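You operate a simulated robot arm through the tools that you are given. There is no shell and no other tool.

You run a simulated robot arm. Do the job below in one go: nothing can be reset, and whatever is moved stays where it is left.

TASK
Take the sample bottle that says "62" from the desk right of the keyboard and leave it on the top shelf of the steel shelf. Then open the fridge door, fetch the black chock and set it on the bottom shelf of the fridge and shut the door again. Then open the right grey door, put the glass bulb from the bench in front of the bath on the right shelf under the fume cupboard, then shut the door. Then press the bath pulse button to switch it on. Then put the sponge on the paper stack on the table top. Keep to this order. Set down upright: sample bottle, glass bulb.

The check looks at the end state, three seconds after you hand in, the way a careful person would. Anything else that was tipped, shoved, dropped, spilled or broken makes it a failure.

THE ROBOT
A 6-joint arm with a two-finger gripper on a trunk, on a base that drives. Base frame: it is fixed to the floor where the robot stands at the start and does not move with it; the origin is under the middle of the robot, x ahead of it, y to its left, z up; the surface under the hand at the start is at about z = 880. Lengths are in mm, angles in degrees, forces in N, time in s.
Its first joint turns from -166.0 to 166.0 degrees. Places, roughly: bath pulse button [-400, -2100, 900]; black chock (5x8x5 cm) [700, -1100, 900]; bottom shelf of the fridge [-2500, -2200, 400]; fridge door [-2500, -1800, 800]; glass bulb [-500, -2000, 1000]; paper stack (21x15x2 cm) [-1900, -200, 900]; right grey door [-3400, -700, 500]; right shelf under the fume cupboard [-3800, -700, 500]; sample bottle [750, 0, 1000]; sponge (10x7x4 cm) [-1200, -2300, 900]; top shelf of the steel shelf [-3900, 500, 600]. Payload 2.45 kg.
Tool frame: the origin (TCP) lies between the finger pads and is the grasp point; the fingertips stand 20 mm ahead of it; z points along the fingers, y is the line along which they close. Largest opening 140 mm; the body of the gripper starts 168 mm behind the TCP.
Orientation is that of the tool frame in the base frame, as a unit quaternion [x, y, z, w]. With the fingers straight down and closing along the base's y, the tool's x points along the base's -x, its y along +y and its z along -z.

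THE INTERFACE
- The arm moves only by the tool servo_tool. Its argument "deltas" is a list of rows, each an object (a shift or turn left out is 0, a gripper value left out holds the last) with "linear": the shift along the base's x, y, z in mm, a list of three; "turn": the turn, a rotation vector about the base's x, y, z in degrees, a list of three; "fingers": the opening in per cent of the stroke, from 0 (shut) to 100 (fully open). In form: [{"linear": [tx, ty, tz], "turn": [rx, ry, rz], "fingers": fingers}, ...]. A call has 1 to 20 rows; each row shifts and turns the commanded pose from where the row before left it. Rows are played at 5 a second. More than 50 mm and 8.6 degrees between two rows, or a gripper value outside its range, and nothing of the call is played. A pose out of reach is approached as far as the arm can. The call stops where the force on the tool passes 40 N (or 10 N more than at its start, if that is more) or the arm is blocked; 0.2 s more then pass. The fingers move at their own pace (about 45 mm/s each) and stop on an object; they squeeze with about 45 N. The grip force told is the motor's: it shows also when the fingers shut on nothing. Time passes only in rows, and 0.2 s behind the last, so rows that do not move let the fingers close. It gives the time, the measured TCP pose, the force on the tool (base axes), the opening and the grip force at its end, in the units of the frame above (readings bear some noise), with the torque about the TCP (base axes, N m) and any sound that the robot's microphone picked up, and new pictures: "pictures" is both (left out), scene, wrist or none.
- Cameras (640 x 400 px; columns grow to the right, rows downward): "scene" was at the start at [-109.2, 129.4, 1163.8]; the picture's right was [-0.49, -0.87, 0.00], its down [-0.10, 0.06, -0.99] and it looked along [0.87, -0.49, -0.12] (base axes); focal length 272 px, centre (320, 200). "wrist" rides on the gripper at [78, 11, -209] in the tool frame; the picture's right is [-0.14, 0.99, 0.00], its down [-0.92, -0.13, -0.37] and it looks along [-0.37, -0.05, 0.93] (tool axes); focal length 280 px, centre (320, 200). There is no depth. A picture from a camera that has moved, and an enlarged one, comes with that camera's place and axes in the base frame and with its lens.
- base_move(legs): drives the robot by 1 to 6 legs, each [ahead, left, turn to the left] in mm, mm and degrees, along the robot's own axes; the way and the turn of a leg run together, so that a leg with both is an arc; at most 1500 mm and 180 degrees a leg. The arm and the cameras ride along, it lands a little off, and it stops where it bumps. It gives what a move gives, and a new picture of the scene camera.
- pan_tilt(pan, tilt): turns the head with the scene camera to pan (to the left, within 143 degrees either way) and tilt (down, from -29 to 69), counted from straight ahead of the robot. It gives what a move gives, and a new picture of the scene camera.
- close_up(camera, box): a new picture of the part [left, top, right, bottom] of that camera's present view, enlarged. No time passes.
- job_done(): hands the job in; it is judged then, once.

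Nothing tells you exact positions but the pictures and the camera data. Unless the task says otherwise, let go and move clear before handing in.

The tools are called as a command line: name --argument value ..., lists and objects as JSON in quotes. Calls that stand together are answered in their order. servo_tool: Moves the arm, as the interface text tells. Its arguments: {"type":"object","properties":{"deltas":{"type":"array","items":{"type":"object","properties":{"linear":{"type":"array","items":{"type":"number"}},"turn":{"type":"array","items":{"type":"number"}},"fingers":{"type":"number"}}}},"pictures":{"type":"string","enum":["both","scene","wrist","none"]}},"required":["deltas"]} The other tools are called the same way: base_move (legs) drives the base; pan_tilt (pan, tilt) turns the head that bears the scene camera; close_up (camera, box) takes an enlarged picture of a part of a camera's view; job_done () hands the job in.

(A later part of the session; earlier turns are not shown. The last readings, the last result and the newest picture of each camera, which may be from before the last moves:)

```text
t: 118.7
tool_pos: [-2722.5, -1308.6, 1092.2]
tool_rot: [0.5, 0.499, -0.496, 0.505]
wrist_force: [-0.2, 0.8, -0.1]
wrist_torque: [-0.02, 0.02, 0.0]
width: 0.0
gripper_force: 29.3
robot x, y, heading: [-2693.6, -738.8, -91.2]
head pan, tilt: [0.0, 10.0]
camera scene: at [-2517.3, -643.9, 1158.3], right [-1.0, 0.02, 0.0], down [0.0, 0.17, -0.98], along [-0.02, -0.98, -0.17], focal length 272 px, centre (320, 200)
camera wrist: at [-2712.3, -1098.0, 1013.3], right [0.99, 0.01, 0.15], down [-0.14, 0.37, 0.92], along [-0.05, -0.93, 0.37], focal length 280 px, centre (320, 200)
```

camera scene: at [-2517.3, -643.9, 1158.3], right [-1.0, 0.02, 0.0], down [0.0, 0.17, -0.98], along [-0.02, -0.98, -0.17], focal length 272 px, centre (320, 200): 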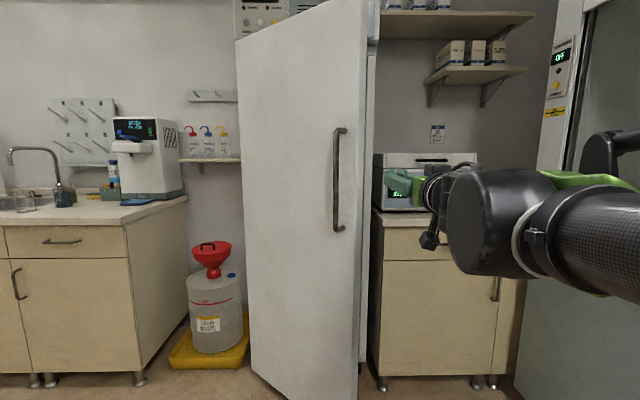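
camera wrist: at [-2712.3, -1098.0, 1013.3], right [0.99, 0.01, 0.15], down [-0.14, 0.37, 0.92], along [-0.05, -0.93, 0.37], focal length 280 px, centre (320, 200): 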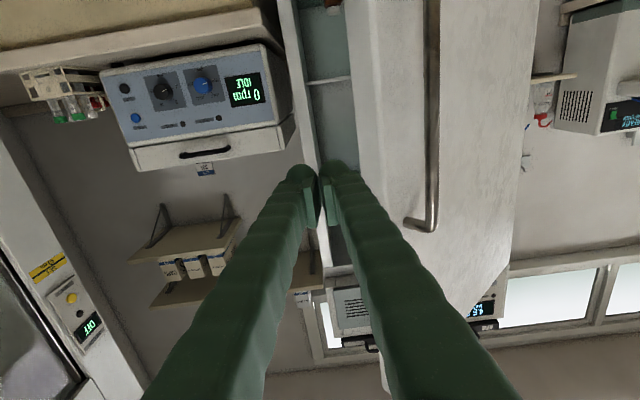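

The gap between the door's free edge (x ≈ −2677) and the fridge body is clear. I'll slide the closed fingers through it along x ≈ −2738.

servo_tool --deltas '[{"linear": [-16, -30, 0]}, {"linear": [0, -45, 0]}, {"linear": [0, -45, 0]}, {"linear": [0, -45, 0]}, {"linear": [0, -45, 0]}, {"linear": [0, -40, 0]}, {}]' --pictures "both"

```text
t: 120.3
tool_pos: [-2741.3, -1558.6, 1090.3]
tool_rot: [0.5, 0.499, -0.496, 0.504]
wrist_force: [-0.2, -0.2, 0.3]
wrist_torque: [0.02, -0.02, -0.01]
width: 0.1
gripper_force: 29.5
robot x, y, heading: [-2695.1, -737.4, -91.0]
head pan, tilt: [0.0, 10.0]
camera scene: at [-2517.3, -644.0, 1158.3], right [-1.0, 0.02, 0.0], down [0.0, 0.17, -0.98], along [-0.02, -0.98, -0.17], focal length 272 px, centre (320, 200)
camera wrist: at [-2730.6, -1348.5, 1012.2], right [0.99, 0.01, 0.15], down [-0.14, 0.37, 0.92], along [-0.05, -0.93, 0.37], focal length 280 px, centre (320, 200)
```

scene: 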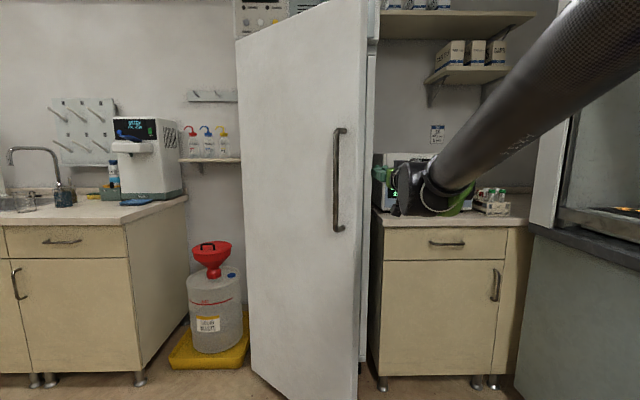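
wrist: 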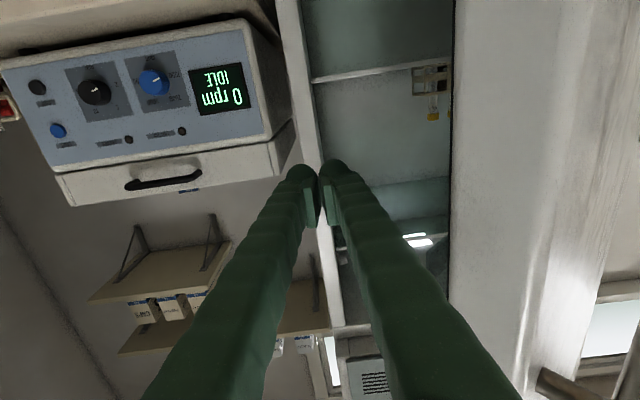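

The fingers are inside the gap and I can see the fridge interior. I'll push the door's edge outward along its arc, in small steps.

servo_tool --deltas '[{"linear": [15, 0, 0]}, {"linear": [15, 0, 0]}, {"linear": [10, 2, 0]}, {"linear": [10, 4, 0]}, {"linear": [8, 7, 0]}, {"linear": [8, 7, 0]}, {"linear": [8, 7, 0]}, {"linear": [8, 7, 0]}, {"linear": [8, 7, 0]}, {"linear": [8, 7, 0]}, {"linear": [8, 6, 0]}, {"linear": [8, 6, 0]}, {"linear": [8, 6, 0]}, {"linear": [8, 6, 0]}, {"linear": [9, 6, 0]}, {"linear": [9, 6, 0]}, {"linear": [9, 6, 0]}, {"linear": [9, 6, 0]}]' --pictures "both"

```text
t: 121.3
tool_pos: [-2695.2, -1549.1, 1089.6]
tool_rot: [0.502, 0.498, -0.496, 0.504]
wrist_force: [0.0, -0.2, 0.5]
wrist_torque: [0.0, -0.05, -0.05]
width: 0.0
gripper_force: 29.3
robot x, y, heading: [-2695.5, -737.4, -91.3]
head pan, tilt: [0.0, 10.0]
stopped in row 5: the force on the tool passed its limit at 43 N (the readings are from after the stop); the commanded pose is now the measured one
camera scene: at [-2517.6, -644.1, 1158.3], right [-1.0, 0.02, 0.0], down [0.0, 0.17, -0.98], along [-0.02, -0.98, -0.17], focal length 272 px, centre (320, 200)
camera wrist: at [-2682.6, -1339.4, 1011.4], right [0.99, 0.0, 0.15], down [-0.14, 0.37, 0.92], along [-0.05, -0.93, 0.36], focal length 280 px, centre (320, 200)
```

scene: 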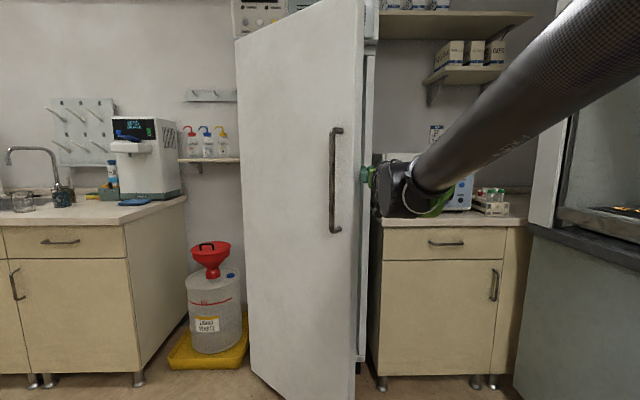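
wrist: 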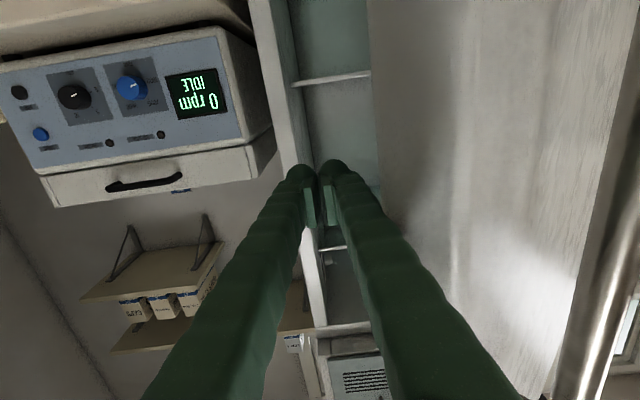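

Contact made at the door's edge. I'll continue pushing more gently along the arc.

servo_tool --deltas '[{"linear": [3, 2.5, 0]}, {"linear": [3, 2.5, 0]}, {"linear": [4.5, 4, 0]}, {"linear": [4.5, 4, 0]}, {"linear": [5, 4.5, 0]}, {"linear": [5, 4.5, 0]}, {"linear": [6, 5, 0]}, {"linear": [6, 5, 0]}, {"linear": [6, 5, 0]}, {"linear": [6, 5, 0]}, {"linear": [6, 5, 0]}, {"linear": [6, 5, 0]}, {"linear": [6, 5, 0]}, {"linear": [6, 5, 0]}, {"linear": [6, 5, 0]}, {"linear": [6, 5, 0]}, {"linear": [6, 5, 0]}, {"linear": [6, 5, 0]}, {"linear": [6, 5, 0]}, {"linear": [6, 5, 0]}]' --pictures "both"

```text
t: 125.5
tool_pos: [-2586.4, -1456.5, 1089.5]
tool_rot: [0.502, 0.498, -0.496, 0.504]
wrist_force: [-0.5, -0.3, -0.3]
wrist_torque: [-0.02, 0.0, 0.02]
width: 0.3
gripper_force: 29.3
robot x, y, heading: [-2693.3, -737.6, -91.5]
head pan, tilt: [0.0, 10.0]
camera scene: at [-2517.6, -644.1, 1158.3], right [-1.0, 0.02, 0.0], down [0.0, 0.17, -0.98], along [-0.02, -0.98, -0.17], focal length 272 px, centre (320, 200)
camera wrist: at [-2573.9, -1246.4, 1011.5], right [0.99, 0.0, 0.15], down [-0.14, 0.37, 0.92], along [-0.05, -0.93, 0.36], focal length 280 px, centre (320, 200)
```

scene: 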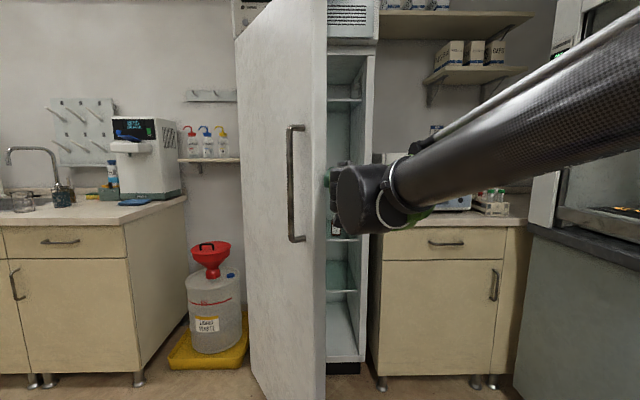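
wrist: 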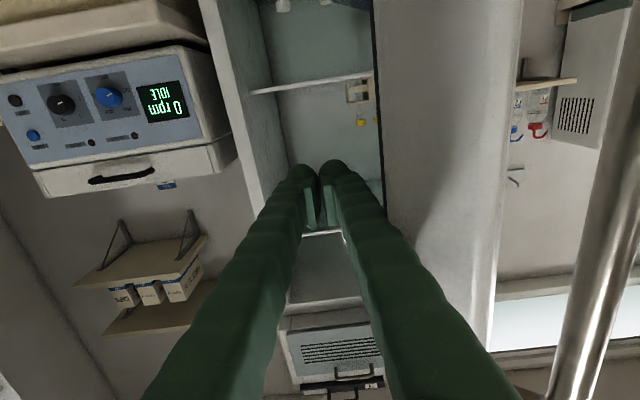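

The door is now past 50° and moving freely. I'll keep pushing, turning the push toward +x.

servo_tool --deltas '[{"linear": [5, 4, 0]}, {"linear": [6, 4.5, 0]}, {"linear": [7, 5, 0]}, {"linear": [7, 5, 0]}, {"linear": [7, 5, 0]}, {"linear": [7, 5, 0]}, {"linear": [7, 4, 0]}, {"linear": [7, 4, 0]}, {"linear": [7, 4, 0]}, {"linear": [8, 4, 0]}, {"linear": [8, 4, 0]}, {"linear": [8, 3, 0]}, {"linear": [8, 3, 0]}, {"linear": [8, 3, 0]}, {"linear": [8, 3, 0]}, {"linear": [8, 3, 0]}, {"linear": [8, 2, 0]}, {"linear": [8, 2, 0]}, {"linear": [8, 2, 0]}, {"linear": [8, 2, 0]}]' --pictures "both"

```text
t: 129.7
tool_pos: [-2438.0, -1386.9, 1090.5]
tool_rot: [0.502, 0.498, -0.497, 0.504]
wrist_force: [1.0, -0.4, 0.5]
wrist_torque: [-0.01, 0.02, 0.0]
width: 0.2
gripper_force: 29.4
robot x, y, heading: [-2694.7, -739.4, -91.2]
head pan, tilt: [0.0, 10.0]
camera scene: at [-2517.6, -644.1, 1158.3], right [-1.0, 0.02, 0.0], down [0.0, 0.17, -0.98], along [-0.02, -0.98, -0.17], focal length 272 px, centre (320, 200)
camera wrist: at [-2426.5, -1176.5, 1011.4], right [0.99, 0.0, 0.15], down [-0.14, 0.37, 0.92], along [-0.05, -0.93, 0.36], focal length 280 px, centre (320, 200)
```

scene: 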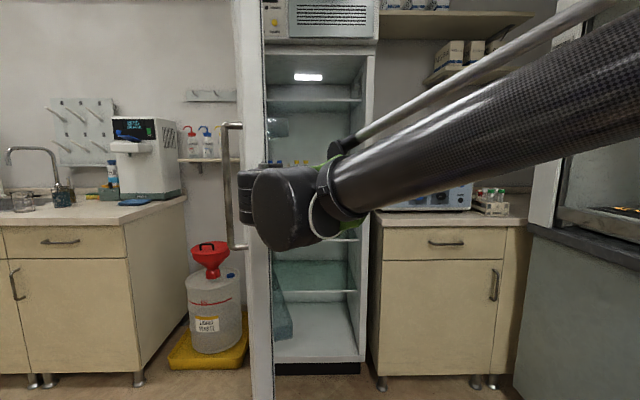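
wrist: 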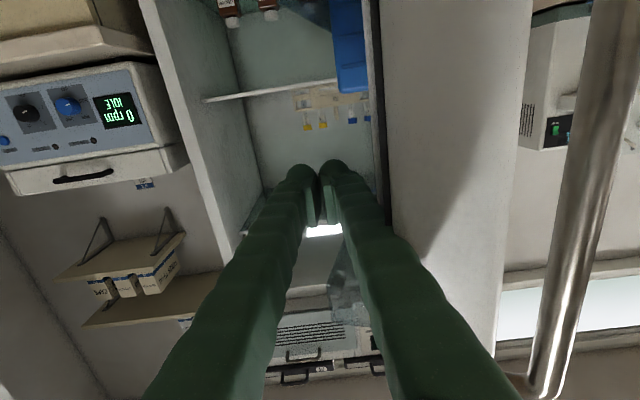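

servo_tool --deltas '[{"linear": [6, 2, 0]}, {"linear": [8, 2, 0]}, {"linear": [9, 2, 0]}, {"linear": [9, 2, 0]}, {"linear": [9, 2, 0]}, {"linear": [9, 1, 0]}, {"linear": [9, 1, 0]}, {"linear": [9, 1, 0]}, {"linear": [9, 1, 0]}, {"linear": [9, 1, 0]}, {"linear": [9, 0, 0]}, {"linear": [9, 0, 0]}, {"linear": [9, 0, 0]}, {"linear": [9, 0, 0]}, {"linear": [9, 0, 0]}, {"linear": [9, 0, 0]}, {"linear": [9, 0, 0]}, {"linear": [9, -1, 0]}, {"linear": [9, -1, 0]}, {"linear": [9, -1, 0]}]' --pictures "both"

```text
t: 133.9
tool_pos: [-2262.1, -1374.8, 1089.7]
tool_rot: [0.503, 0.497, -0.497, 0.503]
wrist_force: [-0.2, 0.8, 0.4]
wrist_torque: [0.0, 0.01, 0.03]
width: 0.0
gripper_force: 28.9
robot x, y, heading: [-2694.0, -735.2, -91.6]
head pan, tilt: [0.0, 10.0]
camera scene: at [-2517.5, -644.1, 1158.3], right [-1.0, 0.02, 0.0], down [0.0, 0.17, -0.98], along [-0.02, -0.98, -0.17], focal length 272 px, centre (320, 200)
camera wrist: at [-2249.6, -1164.3, 1011.6], right [0.99, 0.0, 0.15], down [-0.14, 0.37, 0.92], along [-0.05, -0.93, 0.36], focal length 280 px, centre (320, 200)
```

scene: 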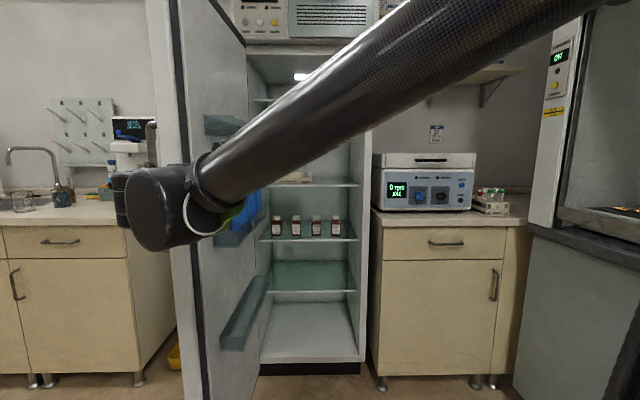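
wrist: 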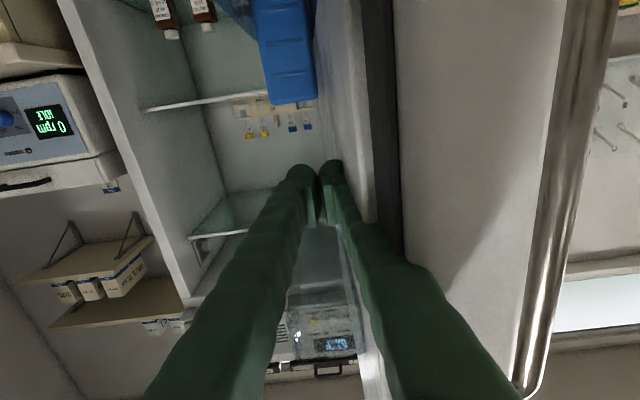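

The door is at about 90°. I'll push it a little further so it stands well clear of the opening.

servo_tool --deltas '[{"linear": [6, 0, 0]}, {"linear": [8, 0, 0]}, {"linear": [8, 0, 0]}, {"linear": [8, 0, 0]}, {"linear": [8, -1, 0]}, {"linear": [8, -1, 0]}, {"linear": [8, -1, 0]}, {"linear": [8, -1, 0]}, {"linear": [8, -1, 0]}, {"linear": [8, -2, 0]}, {"linear": [8, -2, 0]}, {"linear": [8, -2, 0]}]' --pictures "both"

```text
t: 136.5
tool_pos: [-2166.1, -1384.3, 1089.0]
tool_rot: [0.502, 0.498, -0.497, 0.503]
wrist_force: [-1.0, 0.6, -0.8]
wrist_torque: [0.02, -0.03, -0.02]
width: 0.2
gripper_force: 29.5
robot x, y, heading: [-2692.6, -737.7, -91.5]
head pan, tilt: [0.0, 10.0]
camera scene: at [-2517.5, -644.1, 1158.3], right [-1.0, 0.02, 0.0], down [0.0, 0.17, -0.98], along [-0.02, -0.98, -0.17], focal length 272 px, centre (320, 200)
camera wrist: at [-2154.7, -1174.3, 1011.1], right [0.99, 0.0, 0.15], down [-0.14, 0.37, 0.92], along [-0.05, -0.93, 0.36], focal length 280 px, centre (320, 200)
```

scene: 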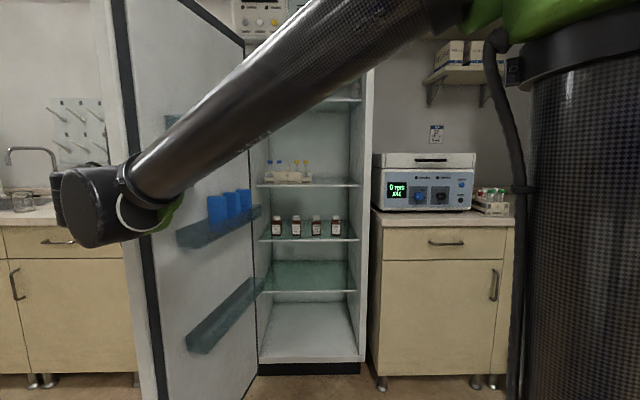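
wrist: 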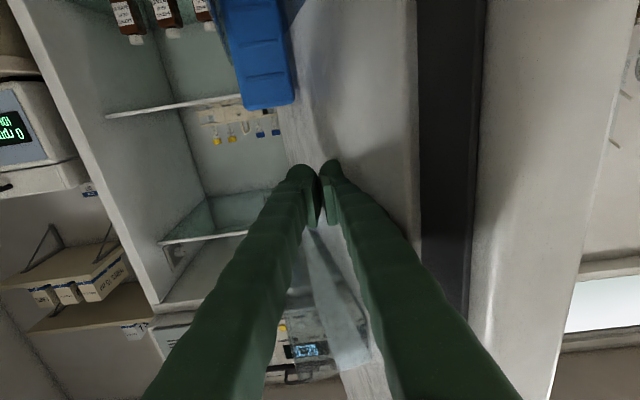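

The door stands at about 100° and the fridge interior is open; the lowest glass shelf is at roughly z 470. I'll withdraw the hand, fold it down again and then drive to the desk for the chock.

servo_tool --deltas '[{"linear": [-45, 8, 0]}, {"linear": [-45, 8, 0]}, {"linear": [-45, 8, 0]}, {"linear": [-45, 8, 0]}, {"linear": [-45, 8, 0]}, {"linear": [-45, 8, 0]}, {"linear": [-45, 8, 0]}, {"linear": [-45, 8, 0]}, {"linear": [-45, 8, 0]}, {"linear": [-45, 8, 0]}, {"linear": [-45, 8, 0]}, {}]' --pictures "none"

servo_tool --deltas '[{"linear": [0, 10, 0], "turn": [8.2, 0, 0]}, {"linear": [0, 10, 0], "turn": [8.2, 0, 0]}, {"linear": [0, 10, 0], "turn": [8.2, 0, 0]}, {"linear": [0, 10, 0], "turn": [8.2, 0, 0]}, {"linear": [0, 10, 0], "turn": [8.2, 0, 0]}, {"linear": [0, 15, 0], "turn": [8.2, 0, 0]}, {"linear": [0, 15, 0], "turn": [8.2, 0, 0]}, {"linear": [0, 15, 0], "turn": [8.2, 0, 0]}, {"linear": [0, 15, 0], "turn": [8.2, 0, 0]}, {"linear": [0, 15, 0], "turn": [8.2, 0, 0]}, {"linear": [0, 15, 0], "turn": [8.0, 0, 0]}, {}]' --pictures "both"

```text
t: 139.1
tool_pos: [-2662.7, -1296.0, 1087.7]
tool_rot: [0.502, 0.498, -0.497, 0.503]
wrist_force: [-0.1, 0.2, 0.5]
wrist_torque: [-0.03, 0.0, -0.01]
width: 0.1
gripper_force: 29.6
robot x, y, heading: [-2696.0, -735.2, -91.2]
head pan, tilt: [0.0, 10.0]
```

```text
t: 141.7
tool_pos: [-2663.9, -1155.4, 1090.0]
tool_rot: [0.711, 0.703, 0.001, 0.001]
wrist_force: [-0.4, 0.3, -0.2]
wrist_torque: [-0.02, 0.03, 0.0]
width: 0.1
gripper_force: 29.2
robot x, y, heading: [-2695.4, -738.4, -91.5]
head pan, tilt: [0.0, 10.0]
camera scene: at [-2517.6, -644.0, 1158.3], right [-1.0, 0.02, 0.0], down [0.0, 0.17, -0.98], along [-0.02, -0.98, -0.17], focal length 272 px, centre (320, 200)
camera wrist: at [-2651.1, -1077.7, 1298.4], right [0.99, -0.15, 0.0], down [-0.14, -0.92, 0.37], along [-0.05, -0.36, -0.93], focal length 280 px, centre (320, 200)
```

scene: 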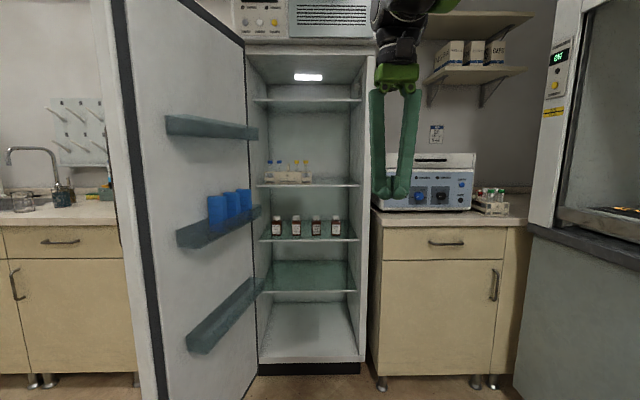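
wrist: 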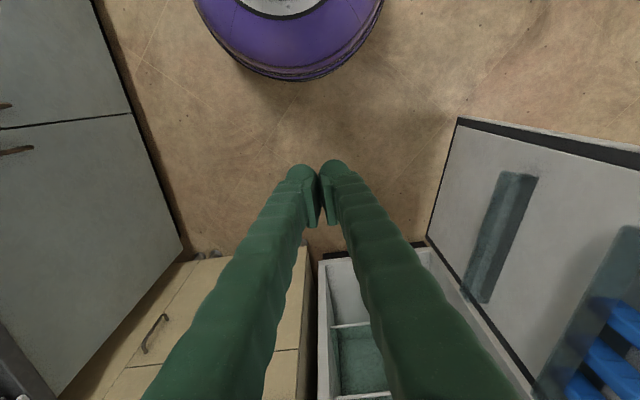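

I'll take close-ups of the fridge interior now to plan the placing later.

close_up --camera "scene" --box '[180, 200, 380, 380]'

pan_tilt --pan 75 --tilt 35

```text
2.22 times, centred on (280, 290) of scene
camera zoom: at [-2517.6, -644.0, 1158.3], right [-1.0, 0.02, 0.0], down [0.0, 0.17, -0.98], along [-0.02, -0.98, -0.17], focal length 605 px, centre (409, 0)
```

zoom: 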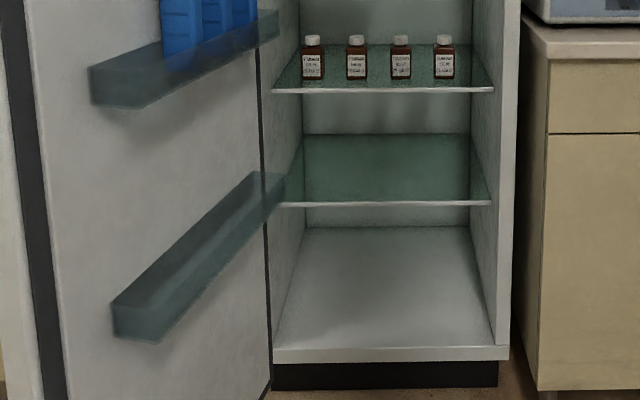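

```text
t: 143.2
tool_pos: [-2663.3, -1156.0, 1089.5]
tool_rot: [0.711, 0.703, 0.001, 0.0]
wrist_force: [0.0, 0.0, -0.5]
wrist_torque: [0.04, 0.01, 0.0]
width: 0.0
gripper_force: 30.0
robot x, y, heading: [-2691.0, -735.1, -91.3]
head pan, tilt: [75.0, 35.0]
camera scene: at [-2431.0, -575.9, 1118.1], right [-0.28, -0.96, 0.0], down [-0.55, 0.16, -0.82], along [0.79, -0.23, -0.57], focal length 272 px, centre (320, 200)
```

scene: 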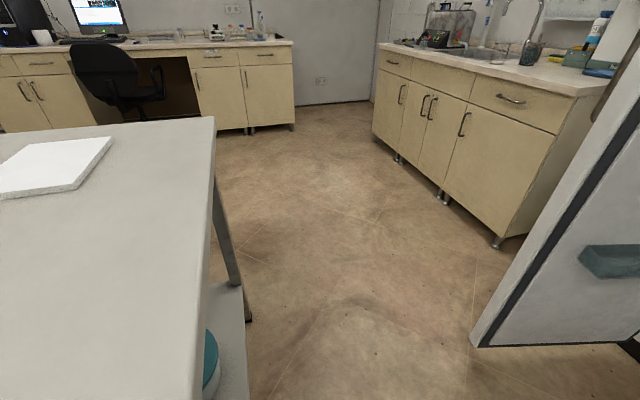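

The door's free edge is at about (−2086, −1265) and the table's south edge at y ≈ −505, leaving a 760 mm lane for my roughly 570 mm base. I'll centre on y ≈ −885, face +x and pass through in short legs.

base_move --legs '[[145, 0, 0], [0, 0, 91.2]]'

pan_tilt --pan -40 --tilt 45

```text
t: 148.4
tool_pos: [-2279.3, -838.1, 1089.3]
tool_rot: [-0.009, 1.0, 0.001, 0.0]
wrist_force: [-0.3, 0.2, 0.6]
wrist_torque: [-0.02, 0.0, 0.02]
width: 0.0
gripper_force: 29.4
robot x, y, heading: [-2698.3, -879.4, 0.2]
head pan, tilt: [75.0, 35.0]
camera scene: at [-2866.1, -622.2, 1118.1], right [0.97, -0.25, 0.0], down [-0.15, -0.55, -0.82], along [0.21, 0.79, -0.57], focal length 272 px, centre (320, 200)
```

scene: 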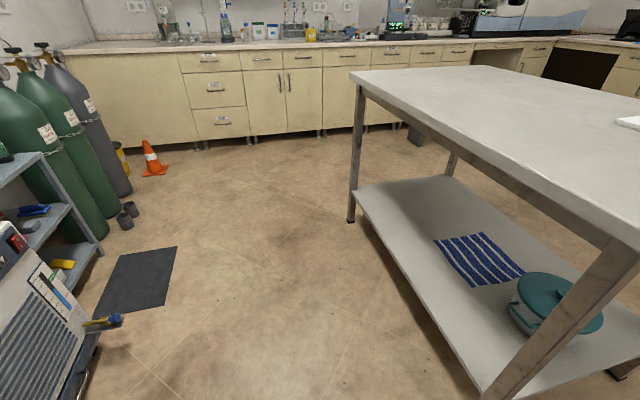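

```text
t: 150.4
tool_pos: [-2278.6, -837.6, 1089.2]
tool_rot: [-0.008, 1.0, 0.001, 0.001]
wrist_force: [-0.1, 0.0, -0.1]
wrist_torque: [0.02, -0.01, 0.01]
width: 0.2
gripper_force: 29.7
robot x, y, heading: [-2697.7, -882.2, -0.0]
head pan, tilt: [-40.0, 45.0]
camera scene: at [-2826.0, -759.4, 1103.3], right [-0.64, -0.77, 0.0], down [-0.54, 0.45, -0.71], along [0.54, -0.45, -0.71], focal length 272 px, centre (320, 200)
```

scene: 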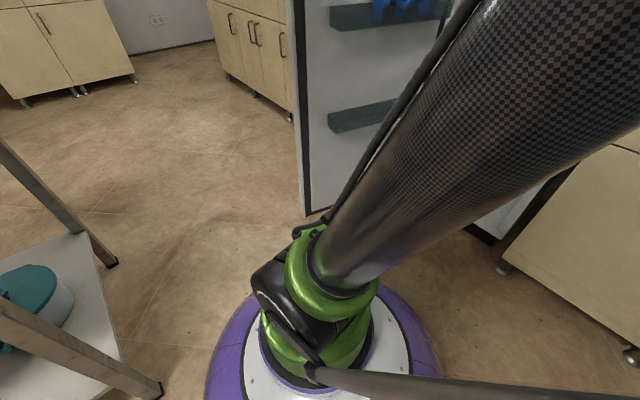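

I'm centred in the lane, with the door edge at y ≈ −1285 and the table legs at y ≈ −460. I'll drive through.

base_move --legs '[[650, -10, 0]]'

base_move --legs '[[1200, 0, 0]]'

```text
t: 154.0
tool_pos: [-1630.1, -843.3, 1089.9]
tool_rot: [-0.01, 1.0, 0.001, 0.0]
wrist_force: [-0.2, 0.6, 0.2]
wrist_torque: [-0.01, -0.02, -0.03]
width: 0.1
gripper_force: 29.0
robot x, y, heading: [-2048.6, -890.5, 0.6]
head pan, tilt: [-40.0, 45.0]
camera scene: at [-2177.4, -766.3, 1103.3], right [-0.64, -0.77, 0.0], down [-0.55, 0.45, -0.71], along [0.55, -0.45, -0.71], focal length 272 px, centre (320, 200)
```

scene: 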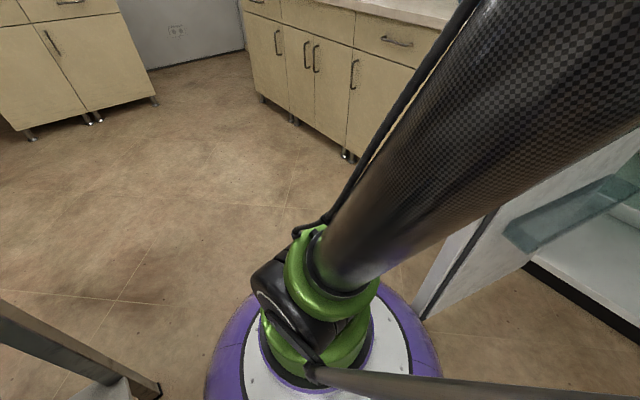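

```text
t: 160.0
tool_pos: [-435.9, -834.9, 1089.5]
tool_rot: [-0.01, 1.0, 0.001, 0.0]
wrist_force: [0.0, -0.2, -0.1]
wrist_torque: [-0.01, -0.01, 0.01]
width: 0.1
gripper_force: 29.7
robot x, y, heading: [-854.0, -880.0, 0.7]
head pan, tilt: [-40.0, 45.0]
camera scene: at [-982.1, -757.3, 1103.3], right [-0.64, -0.77, 0.0], down [-0.55, 0.45, -0.71], along [0.55, -0.45, -0.71], focal length 272 px, centre (320, 200)
```

scene: 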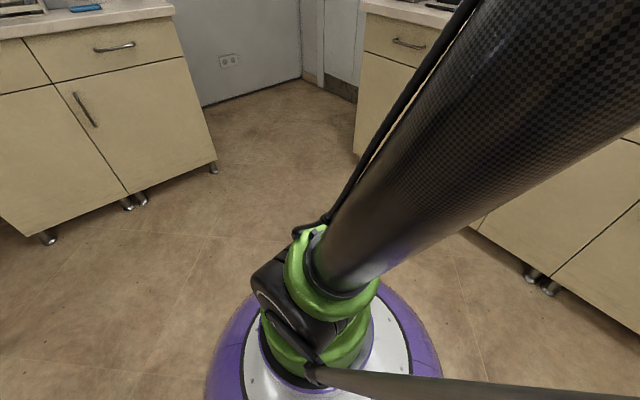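

I'm through the lane. Now I'll look ahead at the desk's right end for the black chock.

pan_tilt --pan 10 --tilt 10

close_up --camera "scene" --box '[300, 160, 500, 285]'

```text
t: 161.2
tool_pos: [-435.6, -835.4, 1090.0]
tool_rot: [-0.01, 1.0, 0.0, -0.001]
wrist_force: [0.2, 0.0, -0.2]
wrist_torque: [-0.01, 0.02, -0.02]
width: 0.0
gripper_force: 29.3
robot x, y, heading: [-855.1, -882.2, 0.3]
head pan, tilt: [10.0, 10.0]
camera scene: at [-953.3, -688.7, 1158.2], right [0.18, -0.98, 0.0], down [-0.17, -0.03, -0.98], along [0.97, 0.18, -0.17], focal length 272 px, centre (320, 200)
```

scene: 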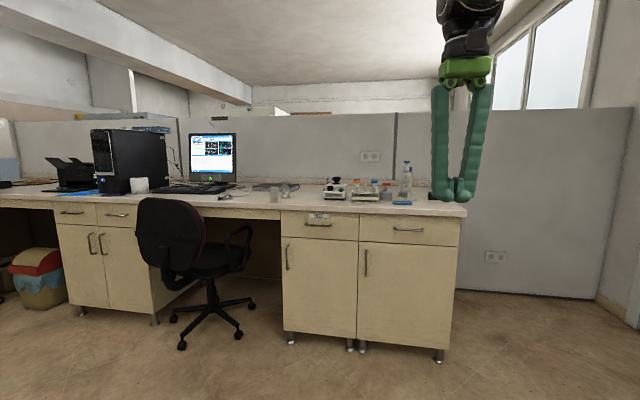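

```text
3.20 times, centred on (400, 222) of scene
camera zoom: at [-953.3, -688.7, 1158.2], right [0.18, -0.98, 0.0], down [-0.17, -0.03, -0.98], along [0.97, 0.18, -0.17], focal length 871 px, centre (64, 128)
```

zoom: 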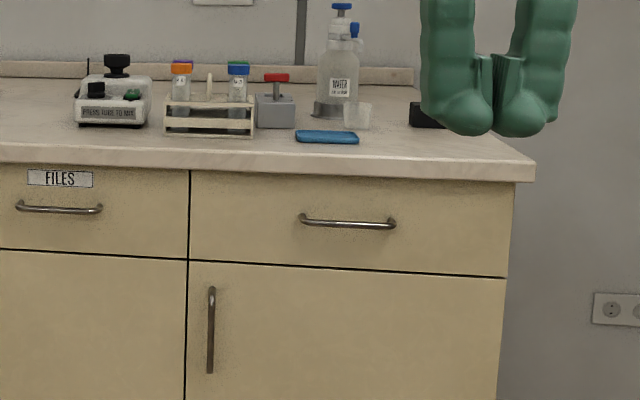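

The desk's front-right corner is near (438, −1149) and the chock is behind the hand, near the back-right end. I'll drive up to about (0, −1060).

base_move --legs '[[840, -180, -0.5]]'

servo_tool --deltas '[{"fingers": 100, "linear": [0, 0, 30]}, {"linear": [0, 0, 30]}, {}]' --pictures "wrist"

```text
t: 165.7
tool_pos: [385.3, -1028.6, 1089.8]
tool_rot: [0.002, 1.0, 0.0, 0.0]
wrist_force: [-0.5, 0.0, 0.8]
wrist_torque: [0.0, -0.01, -0.01]
width: 0.0
gripper_force: 29.3
robot x, y, heading: [-35.9, -1063.4, -0.9]
head pan, tilt: [10.0, 10.0]
camera scene: at [-129.7, -870.4, 1158.3], right [0.16, -0.99, 0.0], down [-0.17, -0.03, -0.98], along [0.97, 0.16, -0.17], focal length 272 px, centre (320, 200)
```

scene: 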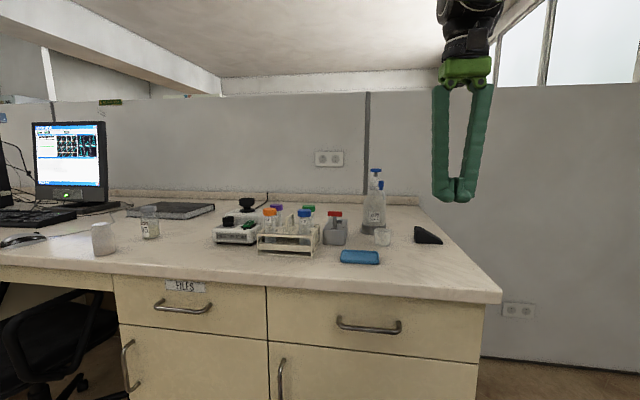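

```text
t: 166.5
tool_pos: [384.2, -1028.8, 1148.9]
tool_rot: [0.003, 1.0, 0.001, 0.0]
wrist_force: [-0.5, -0.3, -0.3]
wrist_torque: [0.0, -0.01, -0.01]
width: 70.0
gripper_force: 0.1
robot x, y, heading: [-31.8, -1061.6, -0.9]
head pan, tilt: [10.0, 10.0]
camera wrist: at [306.9, -1017.0, 1358.2], right [0.14, 0.99, 0.0], down [0.92, -0.13, 0.37], along [0.37, -0.05, -0.93], focal length 280 px, centre (320, 200)
```

wrist: 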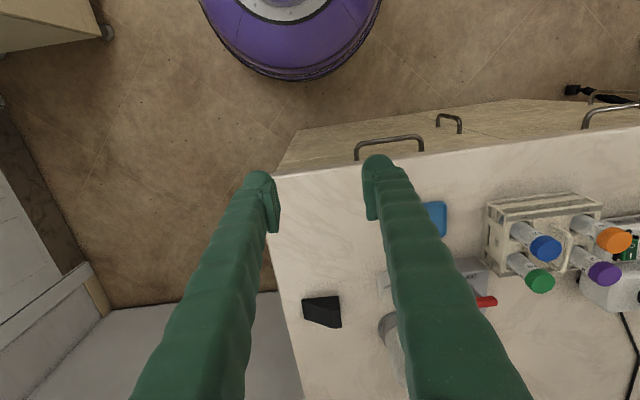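

close_up --camera "wrist" --box '[260, 260, 400, 360]'

close_up --camera "scene" --box '[360, 160, 480, 270]'

```text
4.00 times, centred on (330, 310) of wrist
camera zoom: at [306.9, -1017.0, 1358.2], right [0.14, 0.99, 0.0], down [0.92, -0.13, 0.37], along [0.37, -0.05, -0.93], focal length 1122 px, centre (280, -240)
```

zoom: 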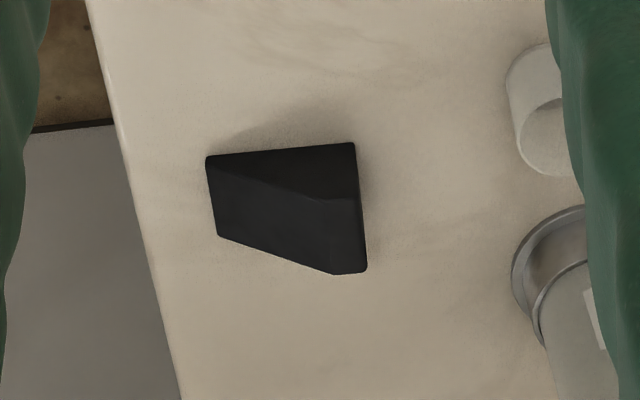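

```text
3.64 times, centred on (420, 215) of scene
camera zoom: at [-129.7, -870.4, 1158.3], right [0.16, -0.99, 0.0], down [-0.17, -0.03, -0.98], along [0.97, 0.16, -0.17], focal length 990 px, centre (-44, 146)
```

zoom: 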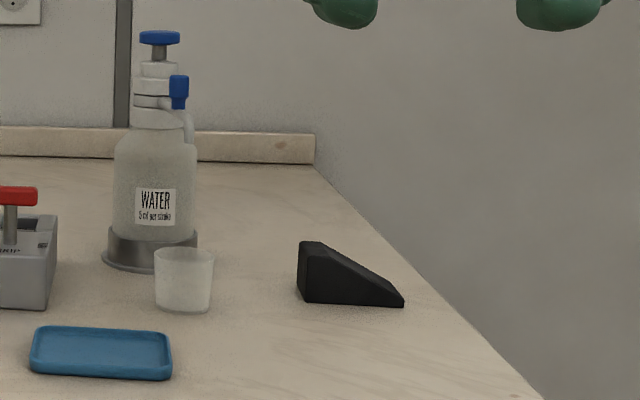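

The chock is a wedge lying with its tall end toward +y, its parallel side faces 50 mm apart along x (718–768), centred near (743, −1074). I'll turn the gripper 90° so it closes along x and bring it above the tall half.

servo_tool --deltas '[{"linear": [32.5, -2.5, 0], "turn": [0, 0, 8.2], "fingers": 65}, {"linear": [32.5, -2.5, 0], "turn": [0, 0, 8.2]}, {"linear": [32.5, -2.5, 0], "turn": [0, 0, 8.2]}, {"linear": [32.5, -2.5, 0], "turn": [0, 0, 8.2]}, {"linear": [32.5, -2.5, 0], "turn": [0, 0, 8.2]}, {"linear": [32.5, -2.5, 0], "turn": [0, 0, 8.2]}, {"linear": [32.5, -2.5, 0], "turn": [0, 0, 8.2]}, {"linear": [32.5, -2.5, 0], "turn": [0, 0, 8.2]}, {"linear": [32.5, -2.5, 0], "turn": [0, 0, 8.2]}, {"linear": [32.5, -2.5, 0], "turn": [0, 0, 8.2]}, {"linear": [32.5, -2.5, 0], "turn": [0, 0, 8.4]}, {"linear": [0, 0, -40]}, {"linear": [0, 0, -40]}, {}]' --pictures "both"

```text
t: 169.5
tool_pos: [740.7, -1056.4, 1067.4]
tool_rot: [0.707, -0.707, 0.0, 0.001]
wrist_force: [0.1, 0.2, -0.5]
wrist_torque: [0.03, 0.02, 0.02]
width: 91.0
gripper_force: 0.0
robot x, y, heading: [-35.0, -1062.1, -0.8]
head pan, tilt: [10.0, 10.0]
camera scene: at [-129.4, -870.4, 1158.3], right [0.16, -0.99, 0.0], down [-0.17, -0.03, -0.98], along [0.97, 0.16, -0.17], focal length 272 px, centre (320, 200)
camera wrist: at [732.1, -1133.9, 1276.5], right [-0.99, 0.14, 0.0], down [0.13, 0.92, 0.37], along [0.05, 0.37, -0.93], focal length 280 px, centre (320, 200)
```

scene: 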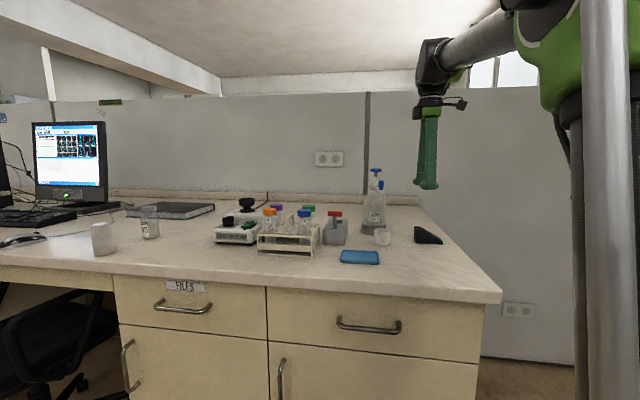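
wrist: 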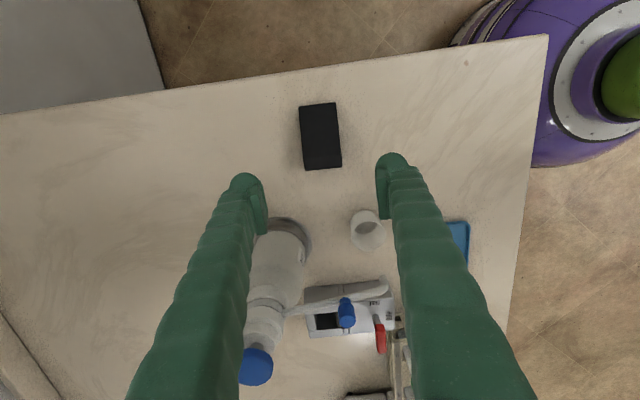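

The chock is centred between the fingers and the dispenser and beaker are clear. I'll descend and grip the wedge by its sides.

servo_tool --deltas '[{"linear": [0.5, 0, -45]}, {"linear": [0, 0, -45]}, {"linear": [0, 0, -40]}, {"linear": [0, 0, -22]}, {"linear": [0, 0, -7]}, {}]' --pictures "wrist"

servo_tool --deltas '[{"fingers": 20}, {}, {}, {}, {}]' --pictures "both"

```text
t: 170.9
tool_pos: [741.3, -1057.9, 909.5]
tool_rot: [0.708, -0.706, -0.001, 0.0]
wrist_force: [0.1, -0.3, -0.4]
wrist_torque: [0.02, 0.04, 0.0]
width: 91.0
gripper_force: 0.0
robot x, y, heading: [-33.0, -1062.0, -0.9]
head pan, tilt: [10.0, 10.0]
camera wrist: at [732.8, -1134.5, 1118.5], right [-0.99, 0.14, 0.0], down [0.13, 0.92, 0.37], along [0.05, 0.37, -0.93], focal length 280 px, centre (320, 200)
```

wrist: 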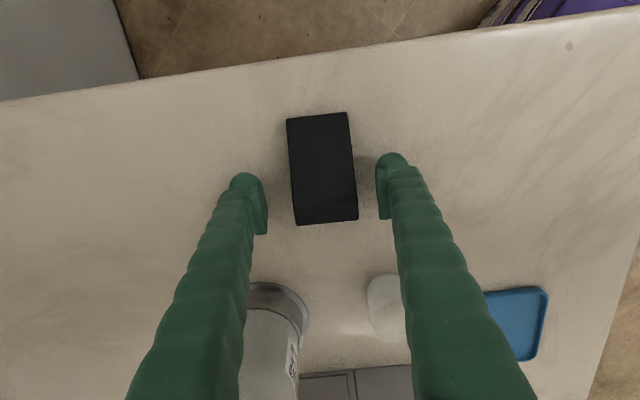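

```text
t: 172.1
tool_pos: [742.7, -1056.2, 910.8]
tool_rot: [0.708, -0.706, -0.001, 0.001]
wrist_force: [0.2, 0.4, 2.2]
wrist_torque: [0.01, 0.12, -0.1]
width: 49.3
gripper_force: 45.2
robot x, y, heading: [-34.6, -1062.6, -0.9]
head pan, tilt: [10.0, 10.0]
camera scene: at [-129.6, -870.4, 1158.3], right [0.16, -0.99, 0.0], down [-0.17, -0.03, -0.98], along [0.97, 0.16, -0.17], focal length 272 px, centre (320, 200)
camera wrist: at [732.8, -1134.5, 1118.8], right [-0.99, 0.14, 0.0], down [0.13, 0.92, 0.37], along [0.05, 0.37, -0.93], focal length 280 px, centre (320, 200)
```

scene: 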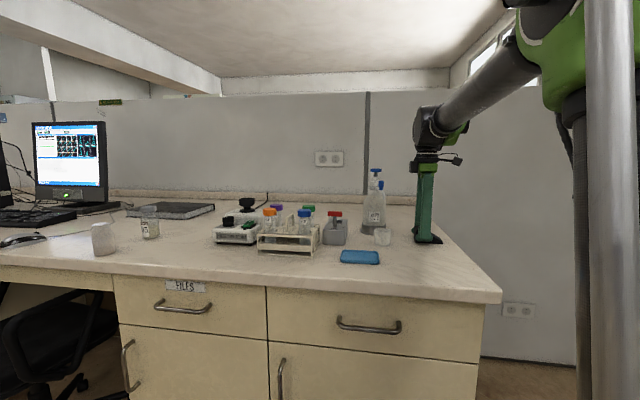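
wrist: 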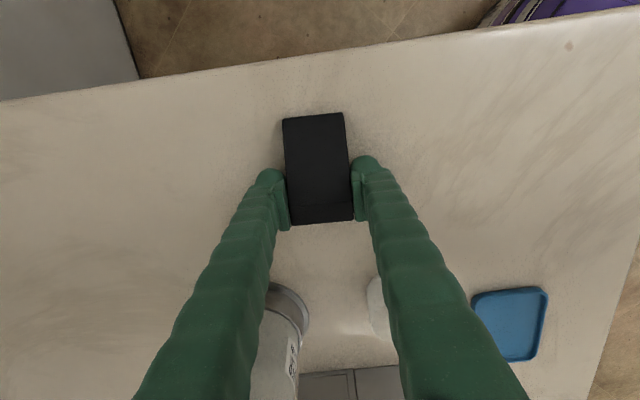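

Gripped at 49 mm. To set it flat on the fridge shelf later I need to hold it with a tilted hand from its thin end, so I'll re-place it on the free front area of the desk turned by 90°.

servo_tool --deltas '[{"linear": [0, 0, 20]}, {"linear": [0, 0, 40]}, {"linear": [-40, 3, 10]}, {"linear": [-40, 3, 0], "turn": [0, 0, -8.2]}, {"linear": [-40, 0, 0], "turn": [0, 0, -8.2]}, {"linear": [-13, 0, 0], "turn": [0, 0, -8.2]}, {"turn": [0, 0, -8.2]}, {"turn": [0, 0, -8.2]}, {"turn": [0, 0, -8.2]}, {"turn": [0, 0, -8.2]}, {"turn": [0, 0, -8.2]}, {"turn": [0, 0, -8.2]}, {"turn": [0, 0, -8.2]}, {"turn": [0, 0, -8.2]}, {}]' --pictures "both"

```text
t: 175.3
tool_pos: [610.5, -1049.5, 982.0]
tool_rot: [0.002, 1.0, 0.0, 0.0]
wrist_force: [0.2, 0.7, -0.5]
wrist_torque: [-0.01, -0.01, 0.01]
width: 48.9
gripper_force: 45.1
robot x, y, heading: [-34.3, -1063.3, -0.7]
head pan, tilt: [10.0, 10.0]
camera scene: at [-129.5, -870.4, 1158.3], right [0.16, -0.99, 0.0], down [-0.17, -0.03, -0.98], along [0.97, 0.16, -0.17], focal length 272 px, centre (320, 200)
camera wrist: at [533.1, -1038.8, 1189.8], right [0.14, 0.99, 0.0], down [0.92, -0.13, 0.37], along [0.37, -0.05, -0.93], focal length 280 px, centre (320, 200)
```

scene: 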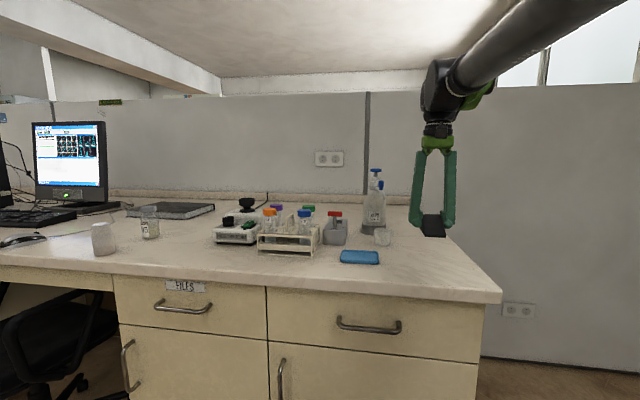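
wrist: 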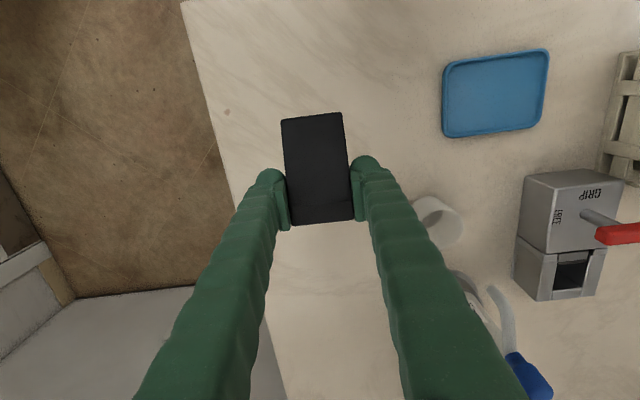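

The chock is over free desk with its thin end toward me. I'll set it down here.

servo_tool --deltas '[{"linear": [0, 0, -35]}, {"linear": [0, 0, -22]}, {"linear": [0, 0, -8]}, {"linear": [0, 0, -4]}, {"linear": [0, 0, -2]}, {"linear": [0, 0, -2]}, {}]' --pictures "none"

servo_tool --deltas '[{"fingers": 65}, {}, {}, {"linear": [0, 0, 20]}, {"linear": [0, 0, 45]}, {"linear": [0, 0, 45]}, {}]' --pictures "both"

```text
t: 176.7
tool_pos: [609.7, -1050.5, 909.6]
tool_rot: [0.001, 1.0, 0.001, 0.001]
wrist_force: [-4.4, -0.4, 11.8]
wrist_torque: [0.34, 0.09, 0.07]
width: 49.1
gripper_force: 45.3
robot x, y, heading: [-33.6, -1062.6, -0.9]
head pan, tilt: [10.0, 10.0]
stopped in row 7: the force on the tool passed its limit at 47 N (the readings are from after the stop); the commanded pose is now the measured one
```

```text
t: 178.3
tool_pos: [607.9, -1048.6, 1019.3]
tool_rot: [0.0, 1.0, 0.001, 0.0]
wrist_force: [-0.1, -0.2, -0.5]
wrist_torque: [0.02, 0.02, 0.04]
width: 91.0
gripper_force: 0.0
robot x, y, heading: [-36.3, -1060.1, -1.0]
head pan, tilt: [10.0, 10.0]
camera scene: at [-129.5, -870.4, 1158.3], right [0.16, -0.99, 0.0], down [-0.17, -0.03, -0.98], along [0.97, 0.16, -0.17], focal length 272 px, centre (320, 200)
camera wrist: at [530.8, -1038.4, 1227.7], right [0.14, 0.99, 0.0], down [0.92, -0.13, 0.37], along [0.37, -0.05, -0.93], focal length 280 px, centre (320, 200)
```

scene: 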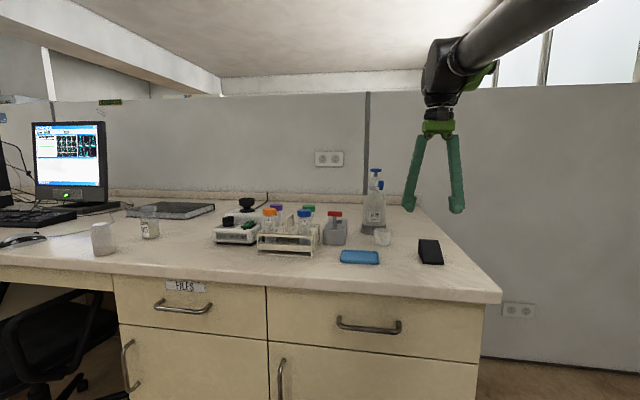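
wrist: 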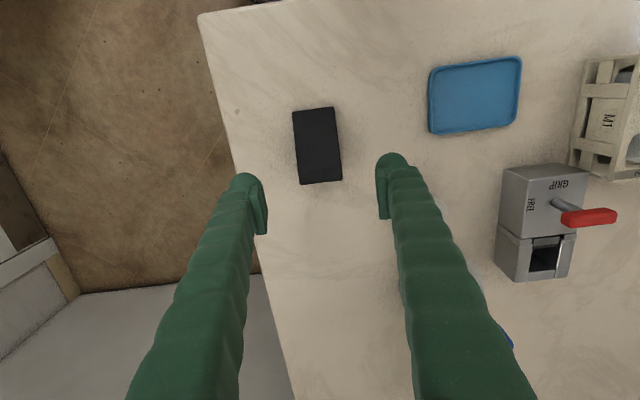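

The chock now lies with its tall end at x ≈ 630, centred on y −1050. I'll tilt the hand 45° toward +x and approach it along the finger direction.

servo_tool --deltas '[{"linear": [-20, 0, 2], "turn": [0, -7.5, 0]}, {"linear": [-20, 0, 2], "turn": [0, -7.5, 0]}, {"linear": [-20, 0, 2], "turn": [0, -7.5, 0]}, {"linear": [-20, -1, 2], "turn": [0, -7.5, 0]}, {"linear": [-20, 0, 2], "turn": [0, -7.5, 0]}, {"linear": [-20, 0, 2], "turn": [0, -7.5, 0]}, {}]' --pictures "both"

```text
t: 179.9
tool_pos: [491.8, -1050.5, 1030.3]
tool_rot: [0.001, 0.924, 0.001, 0.383]
wrist_force: [-0.9, -0.6, 0.6]
wrist_torque: [0.01, -0.03, 0.02]
width: 91.0
gripper_force: 0.1
robot x, y, heading: [-35.8, -1064.0, -1.0]
head pan, tilt: [10.0, 10.0]
camera scene: at [-129.6, -870.4, 1158.3], right [0.16, -0.99, 0.0], down [-0.17, -0.03, -0.98], along [0.97, 0.16, -0.17], focal length 272 px, centre (320, 200)
camera wrist: at [288.8, -1039.7, 1122.5], right [0.1, 0.99, 0.1], down [0.39, -0.13, 0.91], along [0.92, -0.05, -0.4], focal length 280 px, centre (320, 200)
```

scene: 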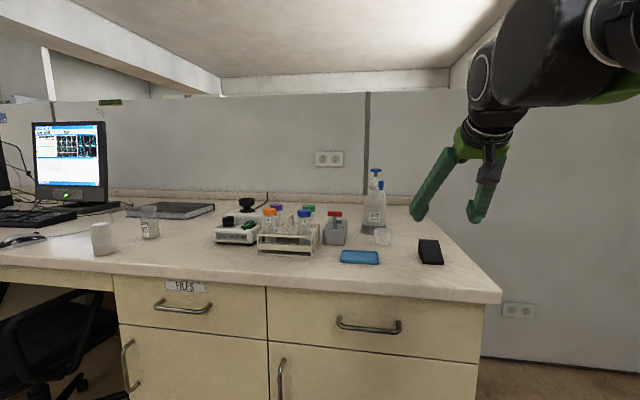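
wrist: 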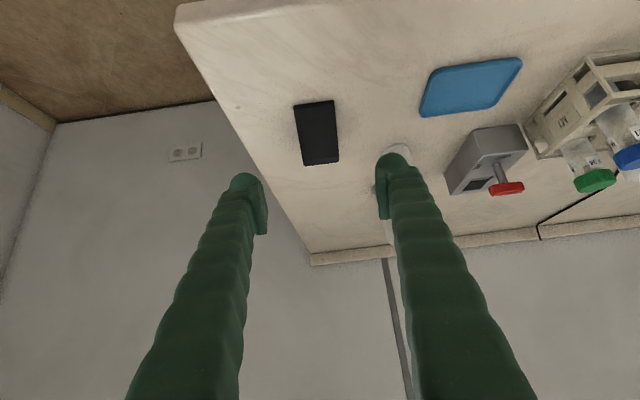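

servo_tool --deltas '[{"linear": [32, 0, -32]}, {"linear": [32, 0, -32]}, {"linear": [28, 0, -28]}, {"linear": [16, 0, -16]}, {"linear": [9, 0, -9]}, {}]' --pictures "both"

```text
t: 181.3
tool_pos: [606.0, -1052.1, 914.4]
tool_rot: [0.0, 0.924, 0.001, 0.383]
wrist_force: [-0.8, -0.3, 0.1]
wrist_torque: [0.01, -0.01, 0.01]
width: 90.8
gripper_force: 0.0
robot x, y, heading: [-34.9, -1066.2, -0.7]
head pan, tilt: [10.0, 10.0]
camera scene: at [-129.6, -870.4, 1158.3], right [0.16, -0.99, 0.0], down [-0.17, -0.03, -0.98], along [0.97, 0.16, -0.17], focal length 272 px, centre (320, 200)
camera wrist: at [404.5, -1039.6, 1006.5], right [0.1, 0.99, 0.1], down [0.39, -0.13, 0.91], along [0.92, -0.05, -0.4], focal length 280 px, centre (320, 200)
```

scene: 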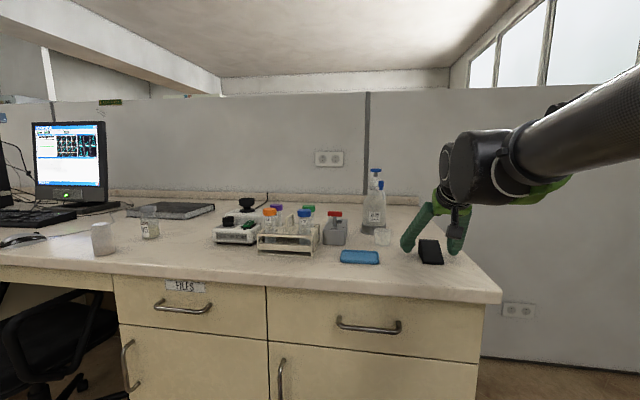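
wrist: 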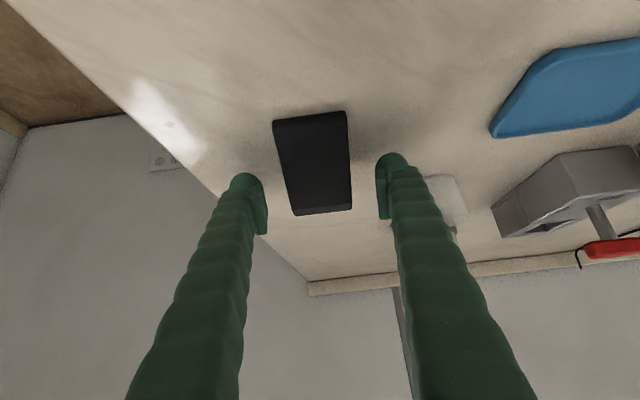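

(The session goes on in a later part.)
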